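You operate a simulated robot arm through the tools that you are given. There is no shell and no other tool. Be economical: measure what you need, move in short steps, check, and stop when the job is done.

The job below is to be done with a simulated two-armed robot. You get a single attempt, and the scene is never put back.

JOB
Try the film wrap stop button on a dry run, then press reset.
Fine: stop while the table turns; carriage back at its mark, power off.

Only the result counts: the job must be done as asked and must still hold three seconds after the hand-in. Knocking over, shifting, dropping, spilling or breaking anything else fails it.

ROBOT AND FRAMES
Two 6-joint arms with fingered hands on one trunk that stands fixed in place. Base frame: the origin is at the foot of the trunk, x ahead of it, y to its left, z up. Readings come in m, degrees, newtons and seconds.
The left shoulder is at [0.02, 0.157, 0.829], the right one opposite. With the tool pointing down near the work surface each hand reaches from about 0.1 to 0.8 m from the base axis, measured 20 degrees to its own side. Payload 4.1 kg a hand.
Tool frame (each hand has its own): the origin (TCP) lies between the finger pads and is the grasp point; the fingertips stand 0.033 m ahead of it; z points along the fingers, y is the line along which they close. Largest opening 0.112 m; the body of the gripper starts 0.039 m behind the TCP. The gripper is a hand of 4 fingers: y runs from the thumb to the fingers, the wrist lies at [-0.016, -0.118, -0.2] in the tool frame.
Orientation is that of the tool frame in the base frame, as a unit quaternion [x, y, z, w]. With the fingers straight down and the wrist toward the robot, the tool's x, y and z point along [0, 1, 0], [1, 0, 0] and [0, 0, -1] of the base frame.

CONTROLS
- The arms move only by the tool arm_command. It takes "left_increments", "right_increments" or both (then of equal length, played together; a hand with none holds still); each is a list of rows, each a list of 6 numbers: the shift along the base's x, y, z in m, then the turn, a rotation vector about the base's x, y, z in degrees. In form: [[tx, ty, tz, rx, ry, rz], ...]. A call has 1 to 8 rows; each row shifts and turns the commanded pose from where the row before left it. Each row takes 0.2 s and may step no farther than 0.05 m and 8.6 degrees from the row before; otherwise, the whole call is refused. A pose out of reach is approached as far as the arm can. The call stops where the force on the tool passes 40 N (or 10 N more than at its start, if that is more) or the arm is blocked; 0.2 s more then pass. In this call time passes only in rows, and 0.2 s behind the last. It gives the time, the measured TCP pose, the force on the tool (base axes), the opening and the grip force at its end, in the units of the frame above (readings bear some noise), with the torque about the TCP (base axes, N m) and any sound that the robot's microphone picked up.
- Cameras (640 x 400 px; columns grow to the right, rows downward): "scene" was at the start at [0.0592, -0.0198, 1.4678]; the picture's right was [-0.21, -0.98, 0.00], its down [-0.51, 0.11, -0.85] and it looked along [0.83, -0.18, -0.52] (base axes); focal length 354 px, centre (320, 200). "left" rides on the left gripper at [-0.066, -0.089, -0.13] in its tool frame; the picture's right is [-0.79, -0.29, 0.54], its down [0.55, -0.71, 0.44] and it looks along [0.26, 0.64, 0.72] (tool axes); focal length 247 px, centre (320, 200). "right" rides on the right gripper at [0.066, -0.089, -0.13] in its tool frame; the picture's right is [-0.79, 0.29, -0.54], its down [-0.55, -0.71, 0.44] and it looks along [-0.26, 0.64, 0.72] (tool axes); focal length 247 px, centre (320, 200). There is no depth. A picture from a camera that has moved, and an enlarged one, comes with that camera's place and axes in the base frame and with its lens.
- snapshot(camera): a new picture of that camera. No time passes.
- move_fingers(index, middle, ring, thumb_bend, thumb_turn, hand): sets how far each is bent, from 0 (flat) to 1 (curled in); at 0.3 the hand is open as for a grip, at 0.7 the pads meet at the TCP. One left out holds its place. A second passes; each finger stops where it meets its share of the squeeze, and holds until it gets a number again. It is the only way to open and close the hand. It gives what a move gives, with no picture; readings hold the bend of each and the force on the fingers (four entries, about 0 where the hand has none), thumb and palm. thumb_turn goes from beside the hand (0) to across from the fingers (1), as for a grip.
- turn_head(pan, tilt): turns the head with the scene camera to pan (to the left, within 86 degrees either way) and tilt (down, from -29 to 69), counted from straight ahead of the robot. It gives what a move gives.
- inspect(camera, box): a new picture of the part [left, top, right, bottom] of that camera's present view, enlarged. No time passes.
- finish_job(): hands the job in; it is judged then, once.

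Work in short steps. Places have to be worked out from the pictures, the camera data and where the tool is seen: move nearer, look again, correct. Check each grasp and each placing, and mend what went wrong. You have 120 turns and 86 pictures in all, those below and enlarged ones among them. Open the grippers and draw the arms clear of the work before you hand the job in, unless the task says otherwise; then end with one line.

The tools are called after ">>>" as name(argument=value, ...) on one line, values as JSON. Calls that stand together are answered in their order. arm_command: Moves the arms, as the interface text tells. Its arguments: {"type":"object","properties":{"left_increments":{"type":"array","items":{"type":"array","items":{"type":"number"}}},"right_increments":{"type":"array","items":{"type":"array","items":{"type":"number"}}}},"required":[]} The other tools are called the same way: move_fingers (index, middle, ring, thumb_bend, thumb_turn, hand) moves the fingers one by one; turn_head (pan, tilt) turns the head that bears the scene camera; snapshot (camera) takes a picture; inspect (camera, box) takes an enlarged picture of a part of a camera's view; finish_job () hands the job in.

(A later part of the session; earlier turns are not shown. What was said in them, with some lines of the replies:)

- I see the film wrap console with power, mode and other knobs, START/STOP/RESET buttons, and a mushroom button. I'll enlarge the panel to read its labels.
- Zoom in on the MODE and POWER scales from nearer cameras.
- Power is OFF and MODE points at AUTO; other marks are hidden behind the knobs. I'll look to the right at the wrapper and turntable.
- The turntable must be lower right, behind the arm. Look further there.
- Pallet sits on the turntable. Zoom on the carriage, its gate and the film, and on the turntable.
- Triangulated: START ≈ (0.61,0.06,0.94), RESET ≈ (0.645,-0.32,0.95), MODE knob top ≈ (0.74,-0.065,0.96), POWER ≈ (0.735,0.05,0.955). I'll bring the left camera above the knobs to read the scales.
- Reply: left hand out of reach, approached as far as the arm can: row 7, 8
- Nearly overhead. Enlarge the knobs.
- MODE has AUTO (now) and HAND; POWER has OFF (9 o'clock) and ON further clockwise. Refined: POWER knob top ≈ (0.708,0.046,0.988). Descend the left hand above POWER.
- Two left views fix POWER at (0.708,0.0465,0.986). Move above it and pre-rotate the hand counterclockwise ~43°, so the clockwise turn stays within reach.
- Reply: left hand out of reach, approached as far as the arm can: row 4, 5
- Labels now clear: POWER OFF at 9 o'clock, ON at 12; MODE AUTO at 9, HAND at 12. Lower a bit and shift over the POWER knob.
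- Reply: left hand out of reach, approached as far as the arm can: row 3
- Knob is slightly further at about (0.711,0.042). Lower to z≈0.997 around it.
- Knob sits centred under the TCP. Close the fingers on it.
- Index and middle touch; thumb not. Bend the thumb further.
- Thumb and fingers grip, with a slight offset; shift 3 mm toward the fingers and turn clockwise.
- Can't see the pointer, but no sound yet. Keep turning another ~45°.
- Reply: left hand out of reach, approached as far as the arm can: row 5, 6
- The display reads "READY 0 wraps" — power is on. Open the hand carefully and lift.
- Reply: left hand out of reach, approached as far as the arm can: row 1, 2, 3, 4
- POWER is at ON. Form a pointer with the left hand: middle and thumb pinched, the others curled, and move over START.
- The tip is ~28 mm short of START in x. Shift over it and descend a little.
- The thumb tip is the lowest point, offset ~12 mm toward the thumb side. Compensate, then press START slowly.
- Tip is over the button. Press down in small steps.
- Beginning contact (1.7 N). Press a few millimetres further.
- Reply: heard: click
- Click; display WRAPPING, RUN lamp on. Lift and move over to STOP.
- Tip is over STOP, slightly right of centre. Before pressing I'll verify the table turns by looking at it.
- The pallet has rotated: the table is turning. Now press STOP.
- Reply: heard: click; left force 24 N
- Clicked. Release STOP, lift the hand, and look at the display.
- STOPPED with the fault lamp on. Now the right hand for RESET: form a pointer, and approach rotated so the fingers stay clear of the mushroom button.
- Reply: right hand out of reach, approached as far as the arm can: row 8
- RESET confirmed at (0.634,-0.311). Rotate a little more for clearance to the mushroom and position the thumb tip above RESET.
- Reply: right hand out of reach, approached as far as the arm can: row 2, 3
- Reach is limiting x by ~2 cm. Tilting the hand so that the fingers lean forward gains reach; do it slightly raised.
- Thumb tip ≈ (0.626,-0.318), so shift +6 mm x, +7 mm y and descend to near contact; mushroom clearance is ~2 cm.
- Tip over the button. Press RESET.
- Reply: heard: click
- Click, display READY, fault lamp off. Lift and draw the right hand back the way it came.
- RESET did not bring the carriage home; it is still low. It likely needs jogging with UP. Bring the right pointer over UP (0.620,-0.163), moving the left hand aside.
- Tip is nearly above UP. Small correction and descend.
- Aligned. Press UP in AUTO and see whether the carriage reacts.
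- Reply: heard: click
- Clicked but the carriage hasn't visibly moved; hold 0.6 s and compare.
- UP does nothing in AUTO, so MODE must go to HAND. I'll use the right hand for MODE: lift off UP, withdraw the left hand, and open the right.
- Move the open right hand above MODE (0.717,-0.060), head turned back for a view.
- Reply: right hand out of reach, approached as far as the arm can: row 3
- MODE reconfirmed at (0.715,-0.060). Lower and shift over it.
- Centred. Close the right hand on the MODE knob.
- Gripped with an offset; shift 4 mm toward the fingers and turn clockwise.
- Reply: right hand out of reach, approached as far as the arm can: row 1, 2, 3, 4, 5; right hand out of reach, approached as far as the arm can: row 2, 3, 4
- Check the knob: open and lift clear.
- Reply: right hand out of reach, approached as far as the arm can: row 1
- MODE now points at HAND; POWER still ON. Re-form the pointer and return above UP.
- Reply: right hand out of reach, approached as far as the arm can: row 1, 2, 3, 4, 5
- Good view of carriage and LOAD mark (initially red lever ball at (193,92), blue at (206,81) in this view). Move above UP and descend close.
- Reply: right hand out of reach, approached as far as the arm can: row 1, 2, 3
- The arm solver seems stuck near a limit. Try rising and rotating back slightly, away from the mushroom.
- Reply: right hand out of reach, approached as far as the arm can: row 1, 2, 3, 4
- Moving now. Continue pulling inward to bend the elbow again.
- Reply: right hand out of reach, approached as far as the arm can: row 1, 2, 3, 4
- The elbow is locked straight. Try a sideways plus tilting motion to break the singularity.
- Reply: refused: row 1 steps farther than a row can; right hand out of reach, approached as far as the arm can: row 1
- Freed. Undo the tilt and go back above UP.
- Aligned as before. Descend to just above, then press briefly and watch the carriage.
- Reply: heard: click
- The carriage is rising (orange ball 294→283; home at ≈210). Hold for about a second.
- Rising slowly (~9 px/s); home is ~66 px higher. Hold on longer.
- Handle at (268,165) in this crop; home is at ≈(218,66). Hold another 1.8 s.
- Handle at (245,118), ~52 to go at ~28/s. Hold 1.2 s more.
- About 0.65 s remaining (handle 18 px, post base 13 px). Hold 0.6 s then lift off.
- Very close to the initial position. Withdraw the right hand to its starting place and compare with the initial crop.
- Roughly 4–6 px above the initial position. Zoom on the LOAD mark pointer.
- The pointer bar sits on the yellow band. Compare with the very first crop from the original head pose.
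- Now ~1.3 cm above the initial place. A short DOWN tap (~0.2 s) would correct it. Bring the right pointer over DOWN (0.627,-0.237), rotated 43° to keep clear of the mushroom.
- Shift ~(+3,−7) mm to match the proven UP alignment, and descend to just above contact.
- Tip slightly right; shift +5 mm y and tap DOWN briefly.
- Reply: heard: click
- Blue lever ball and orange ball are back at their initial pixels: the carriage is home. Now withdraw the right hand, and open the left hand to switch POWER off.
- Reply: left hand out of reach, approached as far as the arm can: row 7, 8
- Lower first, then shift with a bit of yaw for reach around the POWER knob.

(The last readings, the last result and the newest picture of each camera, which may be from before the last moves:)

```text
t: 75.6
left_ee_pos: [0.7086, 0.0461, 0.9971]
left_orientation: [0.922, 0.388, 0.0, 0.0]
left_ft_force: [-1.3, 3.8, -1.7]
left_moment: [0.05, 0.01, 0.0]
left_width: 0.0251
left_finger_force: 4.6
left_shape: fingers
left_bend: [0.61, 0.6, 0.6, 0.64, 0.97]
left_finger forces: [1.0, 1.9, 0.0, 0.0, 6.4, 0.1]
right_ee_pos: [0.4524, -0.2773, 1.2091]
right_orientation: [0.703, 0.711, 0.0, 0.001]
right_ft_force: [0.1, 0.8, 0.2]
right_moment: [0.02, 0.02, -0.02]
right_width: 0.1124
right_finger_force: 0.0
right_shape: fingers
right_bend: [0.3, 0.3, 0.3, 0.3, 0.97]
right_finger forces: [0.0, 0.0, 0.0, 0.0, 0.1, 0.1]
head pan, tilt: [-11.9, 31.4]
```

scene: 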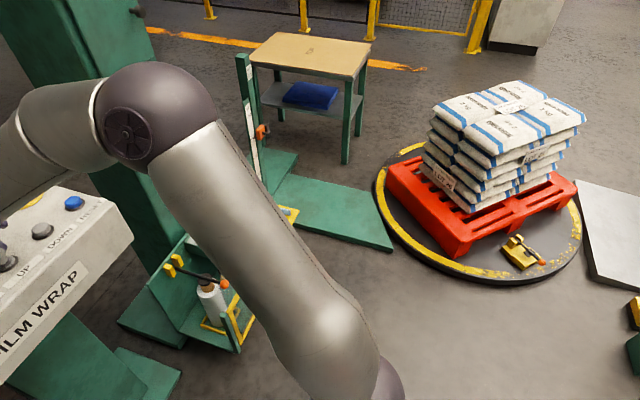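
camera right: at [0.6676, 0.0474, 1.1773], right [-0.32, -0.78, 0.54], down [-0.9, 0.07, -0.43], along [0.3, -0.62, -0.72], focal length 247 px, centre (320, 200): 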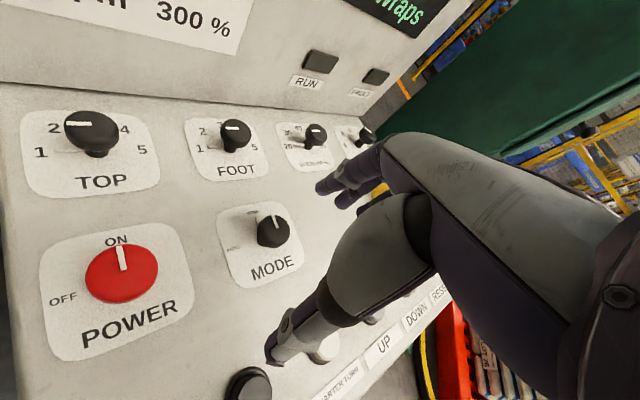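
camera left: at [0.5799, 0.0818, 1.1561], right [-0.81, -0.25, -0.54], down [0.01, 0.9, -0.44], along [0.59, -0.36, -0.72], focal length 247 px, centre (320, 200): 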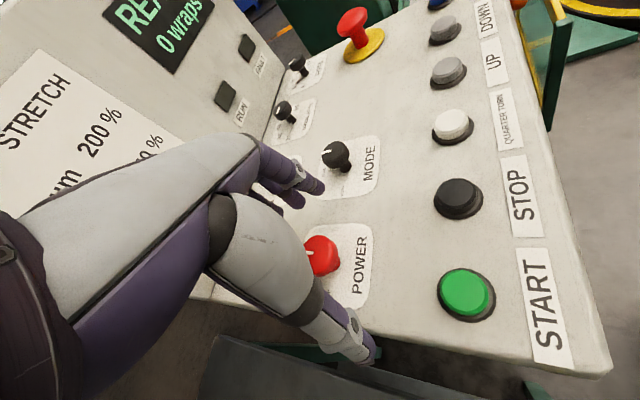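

Well centred. Tighten, then turn counterclockwise.

>>> move_fingers(hand="left", index=0.67, middle=0.67, thumb_bend=0.71)

>>> arm_command(left_increments=[[0, 0, 0, 0, 0, 8.6], [0, 0, 0, 0, 0, 8.6], [0, 0, 0, 0, 0, 8.6], [0, 0, 0, 0, 0, 8.6], [0, 0, 0, 0, 0, 8.6], [0, 0, 0, 0, 0, 8.6], [0, 0, 0, 0, 0, 8.6], [0, 0, 0, 0, 0, 8.6]])

```text
t: 76.6
left_ee_pos: [0.7106, 0.0451, 0.9978]
left_orientation: [0.922, 0.387, 0.0, 0.0]
left_ft_force: [2.6, -0.1, -3.9]
left_moment: [-0.03, -0.07, -0.05]
left_width: 0.0239
left_finger_force: 8.6
left_shape: fingers
left_bend: [0.62, 0.62, 0.6, 0.64, 0.97]
left_finger forces: [4.7, 5.4, 0.0, 0.1, 7.8, 0.1]
right_ee_pos: [0.4527, -0.2769, 1.2091]
right_orientation: [0.702, 0.712, 0.0, 0.0]
right_ft_force: [-1.4, 0.2, -0.1]
right_moment: [-0.02, -0.01, -0.02]
right_width: 0.1125
right_finger_force: 0.1
right_shape: fingers
right_bend: [0.3, 0.3, 0.3, 0.3, 0.97]
right_finger forces: [0.1, 0.1, 0.1, 0.0, 0.1, 0.1]
head pan, tilt: [-11.9, 31.4]
```

```text
t: 78.4
left_ee_pos: [0.7114, 0.0452, 0.9975]
left_orientation: [0.541, 0.841, 0.0, 0.002]
left_ft_force: [15.9, -2.6, -2.8]
left_moment: [-0.03, -0.41, -0.06]
left_width: 0.0245
left_finger_force: 11.7
left_shape: fingers
left_bend: [0.59, 0.61, 0.6, 0.66, 0.95]
left_finger forces: [9.5, 6.8, 0.0, 0.0, 7.3, 0.0]
right_ee_pos: [0.4526, -0.278, 1.2093]
right_orientation: [0.702, 0.712, 0.001, 0.001]
right_ft_force: [-1.0, 0.5, -0.3]
right_moment: [-0.05, 0.02, -0.03]
right_width: 0.1123
right_finger_force: 0.0
right_shape: fingers
right_bend: [0.3, 0.3, 0.3, 0.3, 0.97]
right_finger forces: [0.0, 0.0, 0.1, 0.0, 0.0, 0.1]
head pan, tilt: [-11.9, 31.4]
```

Turned ~69°. Two more steps, then look at the display.

>>> arm_command(left_increments=[[0, 0, 0, 0, 0, 8], [0, 0, 0, 0, 0, 5]])

>>> inspect(camera="scene", box=[180, 90, 400, 300])

```text
t: 79.0
left_ee_pos: [0.7112, 0.0443, 0.9965]
left_orientation: [0.443, 0.897, -0.001, 0.0]
left_ft_force: [19.3, -3.7, -4.6]
left_moment: [-0.02, -0.47, -0.21]
left_width: 0.0247
left_finger_force: 12.5
left_shape: fingers
left_bend: [0.58, 0.61, 0.6, 0.67, 0.95]
left_finger forces: [11.2, 7.0, 0.0, 0.1, 6.6, 0.0]
right_ee_pos: [0.453, -0.2763, 1.2093]
right_orientation: [0.702, 0.712, 0.0, 0.0]
right_ft_force: [-0.8, 0.3, 0.2]
right_moment: [-0.02, 0.0, -0.01]
right_width: 0.1123
right_finger_force: 0.0
right_shape: fingers
right_bend: [0.3, 0.3, 0.3, 0.3, 0.97]
right_finger forces: [0.1, 0.1, 0.0, 0.0, 0.1, 0.0]
head pan, tilt: [-11.9, 31.4]
```

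```text
1.90 times, centred on (290, 195) of scene
camera zoom: at [0.0601, -0.0198, 1.4679], right [-0.21, -0.98, 0.0], down [-0.51, 0.11, -0.85], along [0.83, -0.18, -0.52], focal length 675 px, centre (377, 210)
```

zoom: 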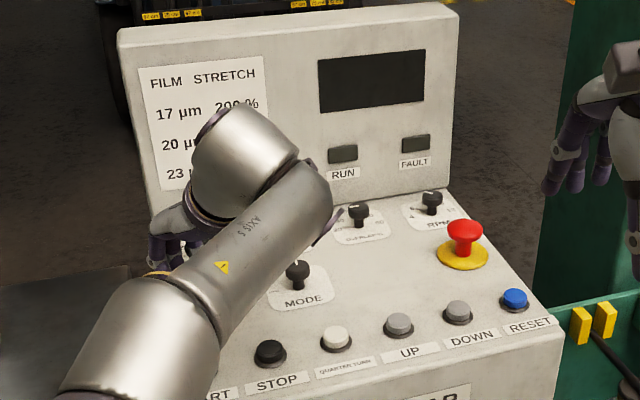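

Display dark: power is off. Release, lift and withdraw the left hand.

>>> move_fingers(hand="left", index=0.3, middle=0.3, ring=0.3, thumb_bend=0.3)

>>> arm_command(left_increments=[[-0.008, 0, 0.03, 0, 0, 0], [-0.015, 0.01, 0.03, 0, 0, 0], [-0.035, 0.015, 0.02, 0, 0, -8], [-0.04, 0.02, 0.02, 0, 0, -8], [-0.04, 0.02, 0.02, 0, 0, -8], [-0.04, 0.02, 0.02, 0, 0, -8], [-0.04, 0.02, 0, 0, 0, -8], [-0.04, 0.02, 0, 0, 0, 0]])

```text
t: 80.0
left_ee_pos: [0.7106, 0.0456, 0.9976]
left_orientation: [0.444, 0.896, 0.0, 0.0]
left_ft_force: [0.0, 0.1, 0.1]
left_moment: [0.05, -0.01, -0.01]
left_width: 0.1123
left_finger_force: 0.1
left_shape: fingers
left_bend: [0.3, 0.3, 0.3, 0.3, 0.97]
left_finger forces: [0.0, 0.0, 0.0, 0.0, 0.1, 0.0]
right_ee_pos: [0.4524, -0.2777, 1.2089]
right_orientation: [0.702, 0.712, 0.001, -0.002]
right_ft_force: [-0.7, -0.6, 0.1]
right_moment: [-0.01, -0.03, -0.02]
right_width: 0.1125
right_finger_force: 0.1
right_shape: fingers
right_bend: [0.3, 0.3, 0.3, 0.3, 0.97]
right_finger forces: [0.0, 0.0, 0.1, 0.0, 0.0, 0.0]
head pan, tilt: [-11.9, 31.4]
```

```text
t: 81.8
left_ee_pos: [0.4511, 0.171, 1.1353]
left_orientation: [0.724, 0.69, 0.0, 0.0]
left_ft_force: [0.4, -0.2, -1.3]
left_moment: [0.05, 0.04, -0.02]
left_width: 0.1125
left_finger_force: 0.0
left_shape: fingers
left_bend: [0.3, 0.3, 0.3, 0.3, 0.97]
left_finger forces: [0.0, 0.1, 0.1, 0.1, 0.0, 0.1]
right_ee_pos: [0.4524, -0.2775, 1.2087]
right_orientation: [0.702, 0.712, 0.0, 0.0]
right_ft_force: [0.2, 0.1, 0.3]
right_moment: [0.02, 0.01, 0.01]
right_width: 0.1122
right_finger_force: 0.1
right_shape: fingers
right_bend: [0.3, 0.3, 0.3, 0.3, 0.97]
right_finger forces: [0.0, 0.0, 0.0, 0.0, 0.0, 0.1]
head pan, tilt: [-11.9, 31.4]
```

Now restore MODE to AUTO with the right hand: approach above MODE, pre-rotated clockwise ~38°.

>>> arm_command(right_increments=[[0.03, 0.0267, -0.012, 0, 0, 0], [0.03, 0.0267, -0.02, 0, 0, -8.6], [0.03, 0.0267, -0.02, 0, 0, -8.6], [0.03, 0.0267, -0.02, 0, 0, -8.6], [0.03, 0.0267, -0.022, 0, 0, -8.6], [0.03, 0.0267, -0.022, 0, 0, -4], [0.03, 0.0267, -0.022, 0, 0, 0], [0.027, 0.0267, -0.022, 0, 0, 0]])

>>> snapshot(camera="right")

```text
t: 83.6
left_ee_pos: [0.4508, 0.1706, 1.1372]
left_orientation: [0.723, 0.69, 0.0, 0.0]
left_ft_force: [-0.5, -1.3, 0.9]
left_moment: [0.0, -0.02, 0.03]
left_width: 0.1125
left_finger_force: 0.0
left_shape: fingers
left_bend: [0.3, 0.3, 0.3, 0.3, 0.97]
left_finger forces: [0.0, 0.0, 0.0, 0.1, 0.1, 0.0]
right_ee_pos: [0.6885, -0.0652, 1.0503]
right_orientation: [0.898, 0.441, 0.001, 0.0]
right_ft_force: [1.0, 0.2, 0.8]
right_moment: [0.04, -0.02, -0.01]
right_width: 0.1124
right_finger_force: 0.0
right_shape: fingers
right_bend: [0.3, 0.3, 0.3, 0.3, 0.97]
right_finger forces: [0.1, 0.0, 0.0, 0.0, 0.1, 0.1]
head pan, tilt: [-11.9, 31.4]
```

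```text
4 pictures are left
camera right: at [0.6568, 0.0425, 1.1807], right [-0.26, -0.8, 0.54], down [-0.9, 0.0, -0.44], along [0.35, -0.6, -0.72], focal length 247 px, centre (320, 200)
```

right: 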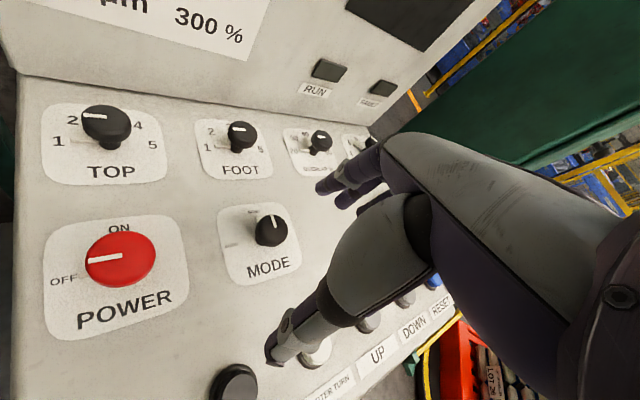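

POWER at OFF confirmed. Descend around MODE and grip.

>>> arm_command(right_increments=[[0, 0, -0.025, 0, 0, 0], [0.013, 0.0025, -0.015, 0, 0, 0], [0.013, 0.0025, -0.012, 0, 0, 0]])

>>> move_fingers(hand="right", index=0.66, middle=0.66, ring=0.6, thumb_bend=0.7)

```text
t: 84.4
left_ee_pos: [0.4524, 0.1707, 1.1364]
left_orientation: [0.723, 0.69, 0.001, 0.0]
left_ft_force: [-0.3, -0.4, 0.1]
left_moment: [0.0, -0.02, -0.02]
left_width: 0.1126
left_finger_force: 0.0
left_shape: fingers
left_bend: [0.3, 0.3, 0.3, 0.3, 0.97]
left_finger forces: [0.1, 0.1, 0.1, 0.1, 0.1, 0.0]
right_ee_pos: [0.715, -0.0581, 0.9996]
right_orientation: [0.897, 0.442, 0.001, -0.001]
right_ft_force: [-0.7, -0.3, -0.1]
right_moment: [0.01, -0.04, -0.01]
right_width: 0.1128
right_finger_force: 0.1
right_shape: fingers
right_bend: [0.3, 0.3, 0.3, 0.3, 0.97]
right_finger forces: [0.0, 0.1, 0.0, 0.1, 0.0, 0.1]
head pan, tilt: [-11.9, 31.4]
```

```text
t: 85.4
left_ee_pos: [0.4524, 0.1696, 1.1361]
left_orientation: [0.723, 0.691, 0.0, 0.0]
left_ft_force: [-0.1, -0.3, -0.3]
left_moment: [0.0, 0.01, 0.0]
left_width: 0.1125
left_finger_force: 0.0
left_shape: fingers
left_bend: [0.3, 0.3, 0.3, 0.3, 0.97]
left_finger forces: [0.0, 0.0, 0.1, 0.0, 0.1, 0.0]
right_ee_pos: [0.7151, -0.0596, 0.9985]
right_orientation: [0.897, 0.441, 0.0, 0.0]
right_ft_force: [9.1, -7.1, -2.5]
right_moment: [-0.16, -0.19, -0.04]
right_width: 0.0266
right_finger_force: 7.7
right_shape: fingers
right_bend: [0.56, 0.63, 0.6, 0.67, 0.97]
right_finger forces: [10.5, 3.9, 0.0, 0.0, 2.2, 0.0]
head pan, tilt: [-11.9, 31.4]
```

Gripped; shift 3 mm toward the fingers and turn counterclockwise.

>>> arm_command(right_increments=[[0.002, -0.002, 0, 0, 0, 0], [0, 0, 0, 0, 0, 8.6], [0, 0, 0, 0, 0, 8.6], [0, 0, 0, 0, 0, 8.6], [0, 0, 0, 0, 0, 8.6], [0, 0, 0, 0, 0, 8.6], [0, 0, 0, 0, 0, 8.6], [0, 0, 0, 0, 0, 8.6]])

```text
t: 87.2
left_ee_pos: [0.4528, 0.1704, 1.1358]
left_orientation: [0.723, 0.691, 0.0, 0.0]
left_ft_force: [0.1, -0.8, -0.4]
left_moment: [0.0, 0.0, 0.02]
left_width: 0.1124
left_finger_force: 0.1
left_shape: fingers
left_bend: [0.3, 0.3, 0.3, 0.3, 0.97]
left_finger forces: [0.0, 0.0, 0.0, 0.1, 0.0, 0.1]
right_ee_pos: [0.7162, -0.06, 0.998]
right_orientation: [0.554, 0.832, 0.0, 0.0]
right_ft_force: [13.9, -0.6, -4.1]
right_moment: [-0.08, -0.26, -0.14]
right_width: 0.021
right_finger_force: 9.3
right_shape: fingers
right_bend: [0.58, 0.61, 0.6, 0.68, 0.97]
right_finger forces: [7.2, 9.4, 0.1, 0.0, 1.9, 0.0]
head pan, tilt: [-11.9, 31.4]
```

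Turn a further ~14°, then open and lift.

>>> arm_command(right_increments=[[-0.001, 0, 0, 0, 0, 8], [-0.001, 0, 0, 0, 0, 6]])

>>> move_fingers(hand="right", index=0.3, middle=0.3, ring=0.3, thumb_bend=0.3)

>>> arm_command(right_increments=[[-0.008, 0, 0.025, 0, 0, 0], [-0.02, 0, 0.03, 0, 0, 0], [-0.03, -0.02, 0.02, 0, 0, 0]])

>>> inspect(camera="scene", box=[190, 180, 350, 300])

```text
t: 87.8
left_ee_pos: [0.4515, 0.1694, 1.1357]
left_orientation: [0.723, 0.691, -0.001, 0.0]
left_ft_force: [0.0, -0.2, 0.4]
left_moment: [-0.03, -0.03, 0.01]
left_width: 0.1127
left_finger_force: 0.0
left_shape: fingers
left_bend: [0.3, 0.3, 0.3, 0.3, 0.97]
left_finger forces: [0.1, 0.1, 0.0, 0.0, 0.0, 0.1]
right_ee_pos: [0.715, -0.0597, 0.9975]
right_orientation: [0.448, 0.894, 0.0, 0.0]
right_ft_force: [15.9, -0.3, -6.5]
right_moment: [-0.06, -0.27, -0.17]
right_width: 0.0177
right_finger_force: 8.6
right_shape: fingers
right_bend: [0.6, 0.6, 0.6, 0.69, 0.97]
right_finger forces: [4.5, 11.3, 0.1, 0.1, 0.4, 0.0]
head pan, tilt: [-11.9, 31.4]
```

```text
t: 88.8
left_ee_pos: [0.4523, 0.1698, 1.1361]
left_orientation: [0.723, 0.691, 0.0, 0.0]
left_ft_force: [-0.5, -0.3, -0.4]
left_moment: [0.04, 0.01, -0.02]
left_width: 0.1125
left_finger_force: 0.1
left_shape: fingers
left_bend: [0.3, 0.3, 0.3, 0.3, 0.97]
left_finger forces: [0.0, 0.0, 0.0, 0.2, 0.0, 0.0]
right_ee_pos: [0.714, -0.0602, 0.9979]
right_orientation: [0.449, 0.893, 0.0, 0.0]
right_ft_force: [-0.2, -0.9, 1.0]
right_moment: [0.0, 0.03, 0.01]
right_width: 0.1122
right_finger_force: 0.1
right_shape: fingers
right_bend: [0.3, 0.3, 0.3, 0.3, 0.97]
right_finger forces: [0.1, 0.1, 0.1, 0.1, 0.0, 0.0]
head pan, tilt: [-11.9, 31.4]
```

```text
t: 89.6
left_ee_pos: [0.452, 0.17, 1.1363]
left_orientation: [0.723, 0.691, 0.0, 0.0]
left_ft_force: [-0.1, 0.1, 0.0]
left_moment: [-0.02, 0.0, -0.01]
left_width: 0.1127
left_finger_force: 0.1
left_shape: fingers
left_bend: [0.3, 0.3, 0.3, 0.3, 0.97]
left_finger forces: [0.0, 0.0, 0.0, 0.1, 0.0, 0.0]
right_ee_pos: [0.6563, -0.0798, 1.0747]
right_orientation: [0.45, 0.893, -0.001, 0.0]
right_ft_force: [0.2, 0.0, -0.1]
right_moment: [0.01, 0.04, 0.01]
right_width: 0.1124
right_finger_force: 0.0
right_shape: fingers
right_bend: [0.3, 0.3, 0.3, 0.3, 0.97]
right_finger forces: [0.0, 0.0, 0.0, 0.0, 0.0, 0.0]
head pan, tilt: [-11.9, 31.4]
```

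```text
3.33 times, centred on (270, 240) of scene
camera zoom: at [0.0598, -0.0196, 1.4679], right [-0.21, -0.98, 0.0], down [-0.51, 0.11, -0.85], along [0.84, -0.18, -0.52], focal length 1181 px, centre (487, 67)
```

zoom: 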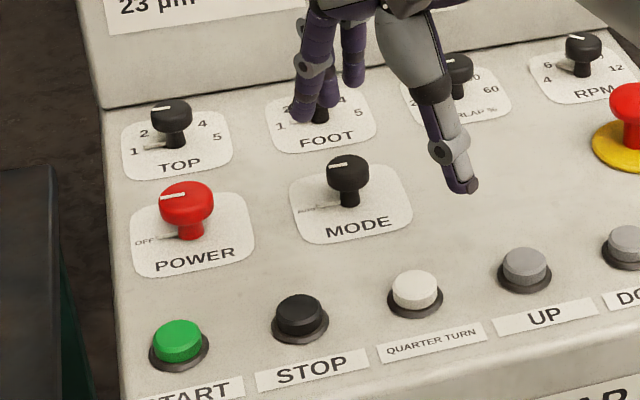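

MODE is back at AUTO, POWER at OFF. Withdraw the right hand to its starting place and take a final check picture of the carriage.

>>> arm_command(right_increments=[[-0.03, -0.025, 0.025, 0, 0, 0], [-0.03, -0.03, 0.02, 0, 0, -8], [-0.03, -0.03, 0.02, 0, 0, -8], [-0.03, -0.03, 0.02, 0, 0, -8], [-0.03, -0.03, 0.02, 0, 0, -8], [-0.03, -0.03, 0.02, 0, 0, 0], [-0.02, -0.02, 0.01, 0, 0, 0]])

>>> snapshot(camera="scene")

>>> inspect(camera="scene", box=[420, 180, 640, 320])

```text
t: 91.2
left_ee_pos: [0.451, 0.1701, 1.1348]
left_orientation: [0.723, 0.691, 0.001, 0.001]
left_ft_force: [-0.3, -0.5, 0.0]
left_moment: [-0.03, -0.01, -0.03]
left_width: 0.1124
left_finger_force: 0.1
left_shape: fingers
left_bend: [0.3, 0.3, 0.3, 0.3, 0.97]
left_finger forces: [0.1, 0.0, 0.1, 0.0, 0.0, 0.0]
right_ee_pos: [0.4561, -0.2755, 1.2075]
right_orientation: [0.678, 0.735, -0.001, -0.001]
right_ft_force: [0.9, 1.2, -0.6]
right_moment: [-0.01, 0.04, -0.03]
right_width: 0.1126
right_finger_force: 0.0
right_shape: fingers
right_bend: [0.3, 0.3, 0.3, 0.3, 0.97]
right_finger forces: [0.0, 0.1, 0.0, 0.1, 0.0, 0.0]
head pan, tilt: [-11.9, 31.4]
```

```text
2 pictures are left
```

scene: 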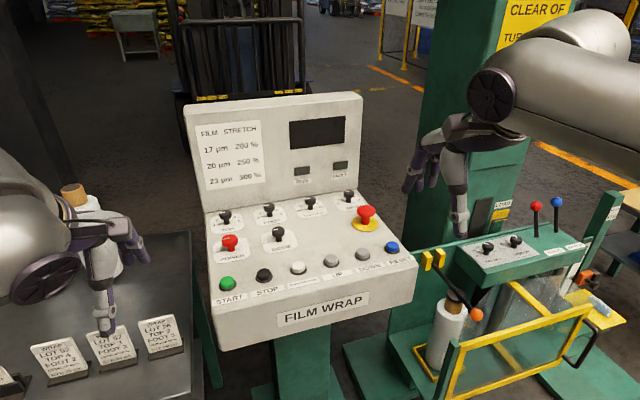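

```text
2.86 times, centred on (530, 250) of scene
camera zoom: at [0.0596, -0.0196, 1.4679], right [-0.21, -0.98, 0.0], down [-0.51, 0.11, -0.85], along [0.84, -0.18, -0.52], focal length 1012 px, centre (-280, 57)
```

zoom: 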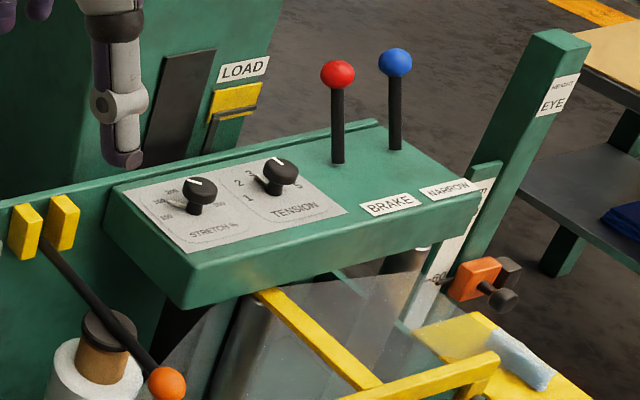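

The carriage matches its starting picture, power is off, MODE is as found, and both hands are open and clear. Hand in.

>>> finish_job()

```text
The job is handed in.
```

The job is done: I pressed STOP while the table was turning, pressed RESET, brought the carriage back to its LOAD mark by hand, put MODE back to AUTO and switched the power off.
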